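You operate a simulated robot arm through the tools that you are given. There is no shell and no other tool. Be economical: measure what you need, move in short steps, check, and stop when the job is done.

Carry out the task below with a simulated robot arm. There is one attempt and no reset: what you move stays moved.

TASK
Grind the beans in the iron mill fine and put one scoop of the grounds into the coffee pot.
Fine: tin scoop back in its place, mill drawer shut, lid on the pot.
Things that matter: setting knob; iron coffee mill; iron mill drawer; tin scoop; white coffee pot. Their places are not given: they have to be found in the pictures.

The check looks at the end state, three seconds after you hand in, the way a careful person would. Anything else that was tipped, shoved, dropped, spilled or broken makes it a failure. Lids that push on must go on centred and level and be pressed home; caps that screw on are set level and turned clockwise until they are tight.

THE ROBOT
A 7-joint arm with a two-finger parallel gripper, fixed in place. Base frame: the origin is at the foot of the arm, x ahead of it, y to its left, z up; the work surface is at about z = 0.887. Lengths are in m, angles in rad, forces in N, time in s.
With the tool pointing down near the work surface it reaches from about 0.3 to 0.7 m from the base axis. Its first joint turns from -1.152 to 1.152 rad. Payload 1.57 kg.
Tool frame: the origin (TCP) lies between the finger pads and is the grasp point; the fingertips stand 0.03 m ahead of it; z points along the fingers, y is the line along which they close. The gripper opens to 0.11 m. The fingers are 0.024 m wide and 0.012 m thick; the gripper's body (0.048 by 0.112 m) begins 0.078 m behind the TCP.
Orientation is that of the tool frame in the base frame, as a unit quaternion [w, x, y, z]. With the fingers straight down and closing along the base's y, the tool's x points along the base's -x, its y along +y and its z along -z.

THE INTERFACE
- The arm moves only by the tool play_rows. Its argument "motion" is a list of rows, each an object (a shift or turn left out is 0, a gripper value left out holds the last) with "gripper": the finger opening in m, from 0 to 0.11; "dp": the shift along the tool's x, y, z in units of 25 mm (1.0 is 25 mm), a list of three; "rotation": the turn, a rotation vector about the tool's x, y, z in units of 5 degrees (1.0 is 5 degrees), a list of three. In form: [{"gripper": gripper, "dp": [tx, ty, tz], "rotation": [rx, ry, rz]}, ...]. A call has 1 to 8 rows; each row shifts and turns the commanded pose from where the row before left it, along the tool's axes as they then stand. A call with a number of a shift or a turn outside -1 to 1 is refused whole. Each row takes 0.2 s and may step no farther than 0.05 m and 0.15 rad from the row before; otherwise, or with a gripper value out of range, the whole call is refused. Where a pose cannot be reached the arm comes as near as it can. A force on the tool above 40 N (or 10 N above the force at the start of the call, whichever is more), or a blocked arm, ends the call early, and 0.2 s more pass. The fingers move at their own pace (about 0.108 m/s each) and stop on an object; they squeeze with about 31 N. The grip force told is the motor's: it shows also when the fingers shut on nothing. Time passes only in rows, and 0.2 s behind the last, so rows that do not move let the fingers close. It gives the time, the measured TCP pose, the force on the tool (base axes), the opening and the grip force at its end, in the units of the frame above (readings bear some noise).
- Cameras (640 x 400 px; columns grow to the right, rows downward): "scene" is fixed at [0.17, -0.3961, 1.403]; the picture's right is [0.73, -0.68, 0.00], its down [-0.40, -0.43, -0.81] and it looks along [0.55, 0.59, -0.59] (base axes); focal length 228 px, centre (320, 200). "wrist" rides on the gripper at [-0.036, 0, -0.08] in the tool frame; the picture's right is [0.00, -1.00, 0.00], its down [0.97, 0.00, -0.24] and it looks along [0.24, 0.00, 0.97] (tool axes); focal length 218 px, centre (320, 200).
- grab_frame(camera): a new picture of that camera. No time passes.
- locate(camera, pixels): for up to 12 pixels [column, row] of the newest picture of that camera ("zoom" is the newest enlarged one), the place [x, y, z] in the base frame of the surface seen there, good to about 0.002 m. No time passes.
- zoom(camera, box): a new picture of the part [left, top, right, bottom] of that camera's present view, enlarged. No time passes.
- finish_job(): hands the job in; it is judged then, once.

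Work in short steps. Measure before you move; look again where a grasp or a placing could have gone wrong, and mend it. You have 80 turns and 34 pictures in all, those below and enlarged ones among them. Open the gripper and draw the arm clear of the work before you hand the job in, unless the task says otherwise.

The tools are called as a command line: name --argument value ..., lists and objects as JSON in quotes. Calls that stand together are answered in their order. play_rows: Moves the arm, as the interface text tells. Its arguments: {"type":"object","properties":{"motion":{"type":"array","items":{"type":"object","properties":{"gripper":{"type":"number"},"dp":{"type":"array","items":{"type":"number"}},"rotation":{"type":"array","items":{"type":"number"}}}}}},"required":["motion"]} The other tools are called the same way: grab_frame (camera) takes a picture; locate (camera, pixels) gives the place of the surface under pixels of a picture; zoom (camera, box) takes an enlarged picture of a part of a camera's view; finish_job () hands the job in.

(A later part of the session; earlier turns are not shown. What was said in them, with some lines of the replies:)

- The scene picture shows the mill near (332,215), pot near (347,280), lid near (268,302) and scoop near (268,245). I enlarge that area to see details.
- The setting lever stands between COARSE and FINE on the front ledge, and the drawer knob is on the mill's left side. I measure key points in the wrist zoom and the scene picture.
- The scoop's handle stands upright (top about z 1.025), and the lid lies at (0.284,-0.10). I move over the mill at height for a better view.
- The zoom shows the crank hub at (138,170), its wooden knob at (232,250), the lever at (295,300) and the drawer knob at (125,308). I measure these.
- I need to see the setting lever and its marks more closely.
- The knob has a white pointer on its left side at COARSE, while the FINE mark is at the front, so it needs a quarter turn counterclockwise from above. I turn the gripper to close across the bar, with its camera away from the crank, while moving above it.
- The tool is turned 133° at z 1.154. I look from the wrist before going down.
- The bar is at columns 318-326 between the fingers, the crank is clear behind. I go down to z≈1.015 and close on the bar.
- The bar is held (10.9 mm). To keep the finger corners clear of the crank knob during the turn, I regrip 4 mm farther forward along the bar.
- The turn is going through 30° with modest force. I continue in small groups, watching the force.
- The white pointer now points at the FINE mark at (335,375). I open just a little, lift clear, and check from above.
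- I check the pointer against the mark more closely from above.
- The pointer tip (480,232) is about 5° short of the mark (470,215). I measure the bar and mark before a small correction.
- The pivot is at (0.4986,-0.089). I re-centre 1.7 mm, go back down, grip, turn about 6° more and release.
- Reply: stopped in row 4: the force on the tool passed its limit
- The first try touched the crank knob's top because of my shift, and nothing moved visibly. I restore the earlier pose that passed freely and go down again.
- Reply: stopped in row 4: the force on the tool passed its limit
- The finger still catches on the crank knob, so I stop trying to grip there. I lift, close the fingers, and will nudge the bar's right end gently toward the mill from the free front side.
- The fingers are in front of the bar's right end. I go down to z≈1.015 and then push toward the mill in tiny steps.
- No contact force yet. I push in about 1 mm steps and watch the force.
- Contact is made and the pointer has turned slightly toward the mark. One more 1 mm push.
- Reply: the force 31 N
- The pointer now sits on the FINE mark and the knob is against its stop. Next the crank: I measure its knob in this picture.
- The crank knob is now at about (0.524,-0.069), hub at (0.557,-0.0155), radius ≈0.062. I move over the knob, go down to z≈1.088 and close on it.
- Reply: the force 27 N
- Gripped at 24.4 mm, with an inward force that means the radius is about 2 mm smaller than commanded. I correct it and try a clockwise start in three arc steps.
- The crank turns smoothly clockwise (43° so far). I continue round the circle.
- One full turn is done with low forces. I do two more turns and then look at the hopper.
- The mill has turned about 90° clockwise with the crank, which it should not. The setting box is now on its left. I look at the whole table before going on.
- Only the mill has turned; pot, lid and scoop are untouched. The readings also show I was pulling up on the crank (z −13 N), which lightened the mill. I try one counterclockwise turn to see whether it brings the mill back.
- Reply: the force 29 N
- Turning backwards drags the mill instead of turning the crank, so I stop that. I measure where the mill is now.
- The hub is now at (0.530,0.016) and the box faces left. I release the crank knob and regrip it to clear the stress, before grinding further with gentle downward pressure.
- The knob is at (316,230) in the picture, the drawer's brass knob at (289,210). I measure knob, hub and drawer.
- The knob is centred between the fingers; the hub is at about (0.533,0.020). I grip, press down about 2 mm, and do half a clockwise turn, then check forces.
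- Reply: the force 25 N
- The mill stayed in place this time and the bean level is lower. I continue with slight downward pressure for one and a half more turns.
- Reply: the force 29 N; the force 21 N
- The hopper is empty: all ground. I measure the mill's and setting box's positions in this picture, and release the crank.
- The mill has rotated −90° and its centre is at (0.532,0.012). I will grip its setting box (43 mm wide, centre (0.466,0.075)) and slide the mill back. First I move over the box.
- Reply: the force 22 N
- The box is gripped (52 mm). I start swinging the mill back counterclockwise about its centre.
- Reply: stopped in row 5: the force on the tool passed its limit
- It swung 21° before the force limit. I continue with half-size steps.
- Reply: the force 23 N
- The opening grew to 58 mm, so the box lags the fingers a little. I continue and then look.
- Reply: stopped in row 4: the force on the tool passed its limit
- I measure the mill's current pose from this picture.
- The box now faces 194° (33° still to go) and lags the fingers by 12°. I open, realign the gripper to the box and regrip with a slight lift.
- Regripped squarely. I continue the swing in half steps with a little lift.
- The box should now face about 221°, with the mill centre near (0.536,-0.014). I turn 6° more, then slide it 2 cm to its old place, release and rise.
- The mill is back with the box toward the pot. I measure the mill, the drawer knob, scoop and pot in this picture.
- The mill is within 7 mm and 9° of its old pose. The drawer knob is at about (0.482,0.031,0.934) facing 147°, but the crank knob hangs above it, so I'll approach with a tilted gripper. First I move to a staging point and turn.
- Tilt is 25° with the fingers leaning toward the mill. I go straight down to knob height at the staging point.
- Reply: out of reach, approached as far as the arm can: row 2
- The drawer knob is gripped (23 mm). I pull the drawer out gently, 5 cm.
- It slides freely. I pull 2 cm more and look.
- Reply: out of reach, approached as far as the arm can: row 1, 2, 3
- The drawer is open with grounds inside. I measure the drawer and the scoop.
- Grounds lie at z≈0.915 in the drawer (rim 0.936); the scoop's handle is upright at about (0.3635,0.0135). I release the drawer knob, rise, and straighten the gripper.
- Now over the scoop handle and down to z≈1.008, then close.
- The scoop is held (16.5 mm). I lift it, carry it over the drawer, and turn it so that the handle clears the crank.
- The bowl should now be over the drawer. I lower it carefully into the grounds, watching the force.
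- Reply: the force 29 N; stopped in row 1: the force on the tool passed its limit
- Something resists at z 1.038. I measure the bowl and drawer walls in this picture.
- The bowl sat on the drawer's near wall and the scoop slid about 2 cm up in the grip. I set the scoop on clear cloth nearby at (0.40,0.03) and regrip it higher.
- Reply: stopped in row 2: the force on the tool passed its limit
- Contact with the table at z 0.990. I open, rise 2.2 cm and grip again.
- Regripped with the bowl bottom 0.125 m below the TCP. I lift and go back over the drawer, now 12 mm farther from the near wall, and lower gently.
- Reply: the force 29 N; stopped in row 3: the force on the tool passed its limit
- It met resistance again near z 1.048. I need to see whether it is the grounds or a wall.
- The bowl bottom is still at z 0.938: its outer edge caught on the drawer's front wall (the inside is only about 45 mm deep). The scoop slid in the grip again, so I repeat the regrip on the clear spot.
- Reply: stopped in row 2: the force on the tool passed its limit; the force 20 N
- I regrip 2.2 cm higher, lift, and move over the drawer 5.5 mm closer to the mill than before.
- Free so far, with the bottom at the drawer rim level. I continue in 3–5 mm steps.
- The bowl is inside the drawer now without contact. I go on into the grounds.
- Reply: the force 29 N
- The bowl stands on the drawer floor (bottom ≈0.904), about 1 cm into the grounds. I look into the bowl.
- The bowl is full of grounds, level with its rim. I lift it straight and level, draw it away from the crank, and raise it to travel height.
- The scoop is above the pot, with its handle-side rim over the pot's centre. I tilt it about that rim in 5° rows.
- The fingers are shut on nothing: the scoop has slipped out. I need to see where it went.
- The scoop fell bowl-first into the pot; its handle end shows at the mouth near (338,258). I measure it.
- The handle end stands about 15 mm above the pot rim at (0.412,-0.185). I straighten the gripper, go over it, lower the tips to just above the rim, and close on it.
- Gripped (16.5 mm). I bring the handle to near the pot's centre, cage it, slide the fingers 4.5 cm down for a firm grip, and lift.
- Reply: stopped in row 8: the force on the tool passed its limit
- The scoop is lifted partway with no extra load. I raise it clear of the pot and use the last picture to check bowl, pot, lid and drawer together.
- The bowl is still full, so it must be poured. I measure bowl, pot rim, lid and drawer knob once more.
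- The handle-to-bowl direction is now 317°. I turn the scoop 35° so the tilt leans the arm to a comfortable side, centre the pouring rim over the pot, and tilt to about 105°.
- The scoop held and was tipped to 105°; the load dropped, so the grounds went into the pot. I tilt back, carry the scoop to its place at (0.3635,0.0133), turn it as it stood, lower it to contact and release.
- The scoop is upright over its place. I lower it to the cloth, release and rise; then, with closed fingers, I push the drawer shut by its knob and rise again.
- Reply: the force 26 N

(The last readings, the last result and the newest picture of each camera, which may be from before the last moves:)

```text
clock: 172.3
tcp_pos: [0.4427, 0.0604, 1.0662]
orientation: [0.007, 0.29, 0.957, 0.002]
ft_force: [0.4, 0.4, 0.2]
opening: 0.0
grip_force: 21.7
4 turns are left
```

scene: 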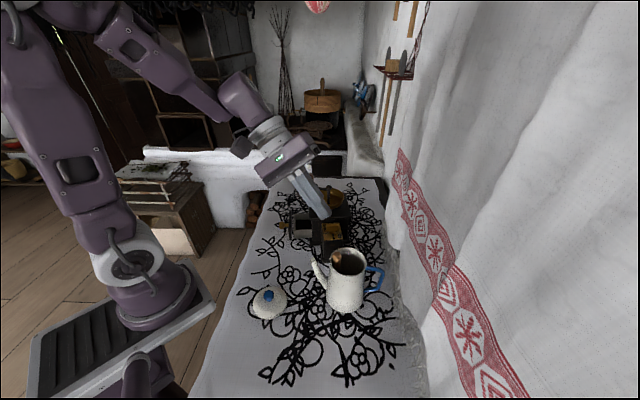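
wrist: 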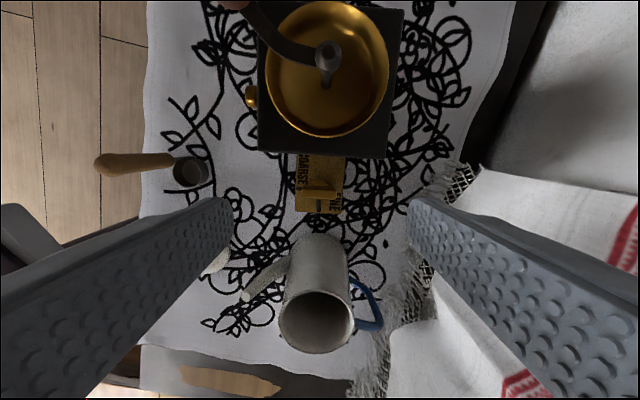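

The drawer is pushed home (11 N stop force) and the scoop is on its place. Next the lid: I level the tool, go over its knob at (0.284,-0.1005), grip it and lift.

play_rows --motion '[{"gripper": 0.05, "dp": [0, 0, -1], "rotation": [0.09, 0.14, 0]}, {"dp": [0, 0, -1]}, {"dp": [0, 0, -1]}, {"dp": [0.192, -0.986, 0]}, {"dp": [0.192, -0.986, 0]}, {"dp": [0.192, -0.986, 0]}, {"dp": [0.192, -0.986, 0]}, {"dp": [0.192, -0.986, 0]}]'

play_rows --motion '[{"dp": [0.192, -0.986, 0]}, {"dp": [0.192, -0.986, 0]}, {"dp": [0.192, -0.986, 0]}, {"dp": [0.192, -0.986, 0]}, {}, {"dp": [0, 0, 1]}, {"dp": [0, 0, 1]}, {"dp": [0, 0, 1]}]'

play_rows --motion '[{"dp": [0, 0, 1]}, {"dp": [0, 0, 1]}, {"dp": [0, 0, 1]}, {"dp": [0, 0, 1]}, {"dp": [0, 0, 0.5]}, {"dp": [0, 0, 0.5]}, {}]'

play_rows --motion '[{"gripper": 0.0}, {}, {}, {}]'

play_rows --motion '[{"dp": [0, 0, -0.5]}, {"dp": [0, 0, -1]}, {"dp": [0, 0, -1]}, {"dp": [0, 0, -1]}, {"dp": [0, 0, -1]}, {"dp": [0, 0, -1]}, {"dp": [0, 0, -1]}, {"dp": [0, 0, -1]}]'

```text
clock: 174.1
tcp_pos: [0.3533, -0.0282, 1.142]
orientation: [0.0, 0.289, 0.957, 0.0]
ft_force: [0.6, 0.1, 0.0]
opening: 0.0502
grip_force: 0.1
```

```text
clock: 175.9
tcp_pos: [0.2831, -0.1, 1.0672]
orientation: [0.0, 0.29, 0.957, 0.001]
ft_force: [-0.1, -0.1, 0.8]
opening: 0.0502
grip_force: 0.0
```

```text
clock: 177.5
tcp_pos: [0.2832, -0.0997, 0.941]
orientation: [0.0, 0.289, 0.957, 0.0]
ft_force: [0.0, 0.2, -1.2]
opening: 0.05
grip_force: 0.0
```

```text
clock: 178.5
tcp_pos: [0.2821, -0.0993, 0.9417]
orientation: [-0.001, 0.29, 0.957, 0.0]
ft_force: [-0.5, 0.7, -0.1]
opening: 0.0222
grip_force: 30.6
```

```text
clock: 180.3
tcp_pos: [0.2836, -0.1008, 1.1303]
orientation: [0.0, 0.29, 0.957, 0.0]
ft_force: [-0.4, -0.4, -1.7]
opening: 0.0225
grip_force: 30.9
3 turns are left
```

The lid is held level (22 mm). I carry it over the pot's centre (0.4245,-0.2055) and lower it onto the rim until it seats.

play_rows --motion '[{"dp": [-0.877, -0.046, 0]}, {"dp": [-0.877, -0.046, 0]}, {"dp": [-0.877, -0.046, 0]}, {"dp": [-0.877, -0.046, 0]}, {"dp": [-0.877, -0.046, 0]}, {"dp": [-0.877, -0.046, 0]}, {"dp": [-0.877, -0.046, 0]}, {"dp": [-0.877, -0.046, 0]}]'

play_rows --motion '[{}, {"dp": [0, 0, 0.6]}, {"dp": [0, 0, 0.6]}, {"dp": [0, 0, 0.4]}, {"dp": [0, 0, 0.3]}, {}]'

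play_rows --motion '[{"dp": [0, 0, 0.12]}, {"dp": [0, 0, 0.12]}, {"dp": [0, 0, 0.12]}, {}]'

play_rows --motion '[{"dp": [0, 0, 0.1]}, {"dp": [0, 0, 0.1]}, {}]'

play_rows --motion '[{"dp": [0, 0, 0.08]}, {"dp": [0, 0, 0.06]}, {}]'

```text
clock: 182.1
tcp_pos: [0.4246, -0.2049, 1.1296]
orientation: [0.001, 0.289, 0.957, 0.0]
ft_force: [0.5, 0.1, 0.0]
opening: 0.0224
grip_force: 31.1
```

```text
clock: 183.5
tcp_pos: [0.4238, -0.2032, 1.0814]
orientation: [0.0, 0.29, 0.957, 0.0]
ft_force: [-0.1, -0.1, -1.3]
opening: 0.0221
grip_force: 31.3
```

```text
clock: 184.5
tcp_pos: [0.424, -0.2041, 1.0738]
orientation: [0.0, 0.29, 0.957, -0.001]
ft_force: [0.8, 0.0, -0.1]
opening: 0.0223
grip_force: 30.6
```

```text
clock: 185.3
tcp_pos: [0.4251, -0.204, 1.068]
orientation: [0.001, 0.289, 0.957, 0.0]
ft_force: [-0.6, 0.8, 38.6]
opening: 0.0221
grip_force: 31.7
```

```text
clock: 186.1
tcp_pos: [0.4249, -0.2038, 1.0653]
orientation: [0.001, 0.289, 0.957, -0.001]
ft_force: [3.2, -6.3, 36.7]
opening: 0.0225
grip_force: 31.0
2 turns are left
```

The lid went in at z≈1.066 with firm resistance, as expected for its seat. I release it, press its knob centrally from above with closed fingers to drive it home, then draw clear.

play_rows --motion '[{"gripper": 0.05}, {}, {"dp": [0, 0, -1]}, {"dp": [0, 0, -1]}, {"gripper": 0.0}, {}, {}]'

play_rows --motion '[{"dp": [0, 0, 0.5]}, {"dp": [0, 0, 0.4]}, {"dp": [0, 0, 0.12]}, {"dp": [0, 0, 0.12]}, {"dp": [0, 0, 0.12]}, {"dp": [0, 0, 0.12]}, {"dp": [0, 0, 0.12]}, {}]'

play_rows --motion '[{"dp": [0, 0, 0.1]}, {"dp": [0, 0, 0.08]}, {}]'

play_rows --motion '[{"dp": [0, 0, -1]}, {"dp": [0, 0, -1]}, {"dp": [0, 0, -1]}, {"dp": [0, 0, -1]}, {"dp": [0, 0, -1]}, {"dp": [0, 0, -1]}, {"gripper": 0.08}, {}]'

```text
clock: 187.7
tcp_pos: [0.4229, -0.2026, 1.1131]
orientation: [0.0, 0.289, 0.957, 0.0]
ft_force: [-0.3, -0.1, -0.3]
opening: 0.0
grip_force: 21.4
```

```text
clock: 189.1
tcp_pos: [0.4236, -0.2037, 1.083]
orientation: [0.003, 0.289, 0.957, -0.001]
ft_force: [-0.1, 0.8, 11.8]
opening: 0.0004
grip_force: 21.4
stopped in row 7: the force on the tool passed its limit (the readings are from after the stop); the commanded pose is now the measured one
```

```text
clock: 189.6
tcp_pos: [0.4251, -0.2065, 1.0836]
orientation: [0.007, 0.289, 0.957, -0.003]
ft_force: [2.2, -4.2, 17.1]
opening: 0.0002
grip_force: 21.2
stopped in row 2: the force on the tool passed its limit (the readings are from after the stop); the commanded pose is now the measured one
```

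```text
clock: 191.3
tcp_pos: [0.4221, -0.2024, 1.2321]
orientation: [0.004, 0.288, 0.958, -0.001]
ft_force: [0.3, -0.6, -0.4]
opening: 0.0799
grip_force: 0.0
1 turns are left
```

The last presses met solid resistance at z≈1.083 with no further travel. The gripper is open and clear, so I hand in.

finish_job

```text
The job is handed in.
```

I handed the job in with every step carried out, but I had no pictures left to check the end state. The drawer, the scoop's return and the lid rest on force and position readings only.

- **Grind:** the knob is on FINE and the hopper is empty.
- **Grounds:** the scoop was full, and I tipped it to about 105° over the pot. The load reading dropped, but I did not see the bowl empty. On the first try the full scoop slipped out of the gripper into the pot. I lifted it out, still full, and poured.
- **Scoop:** it is back at its original spot, pressed to the cloth and released. I didn't look at it afterwards.
- **Drawer:** pushed in until it stopped, at about 11 N.
- **Lid:** set on the pot and pressed until it would go no further. I couldn't confirm by eye that it is centred, level and fully down.
- **Mill moved:** cranking dragged it about 90° round and several centimetres across the cloth. I slid it back to within about 7 mm and 9° of where it stood. Pushing the drawer shut may have shifted it a few millimetres more.
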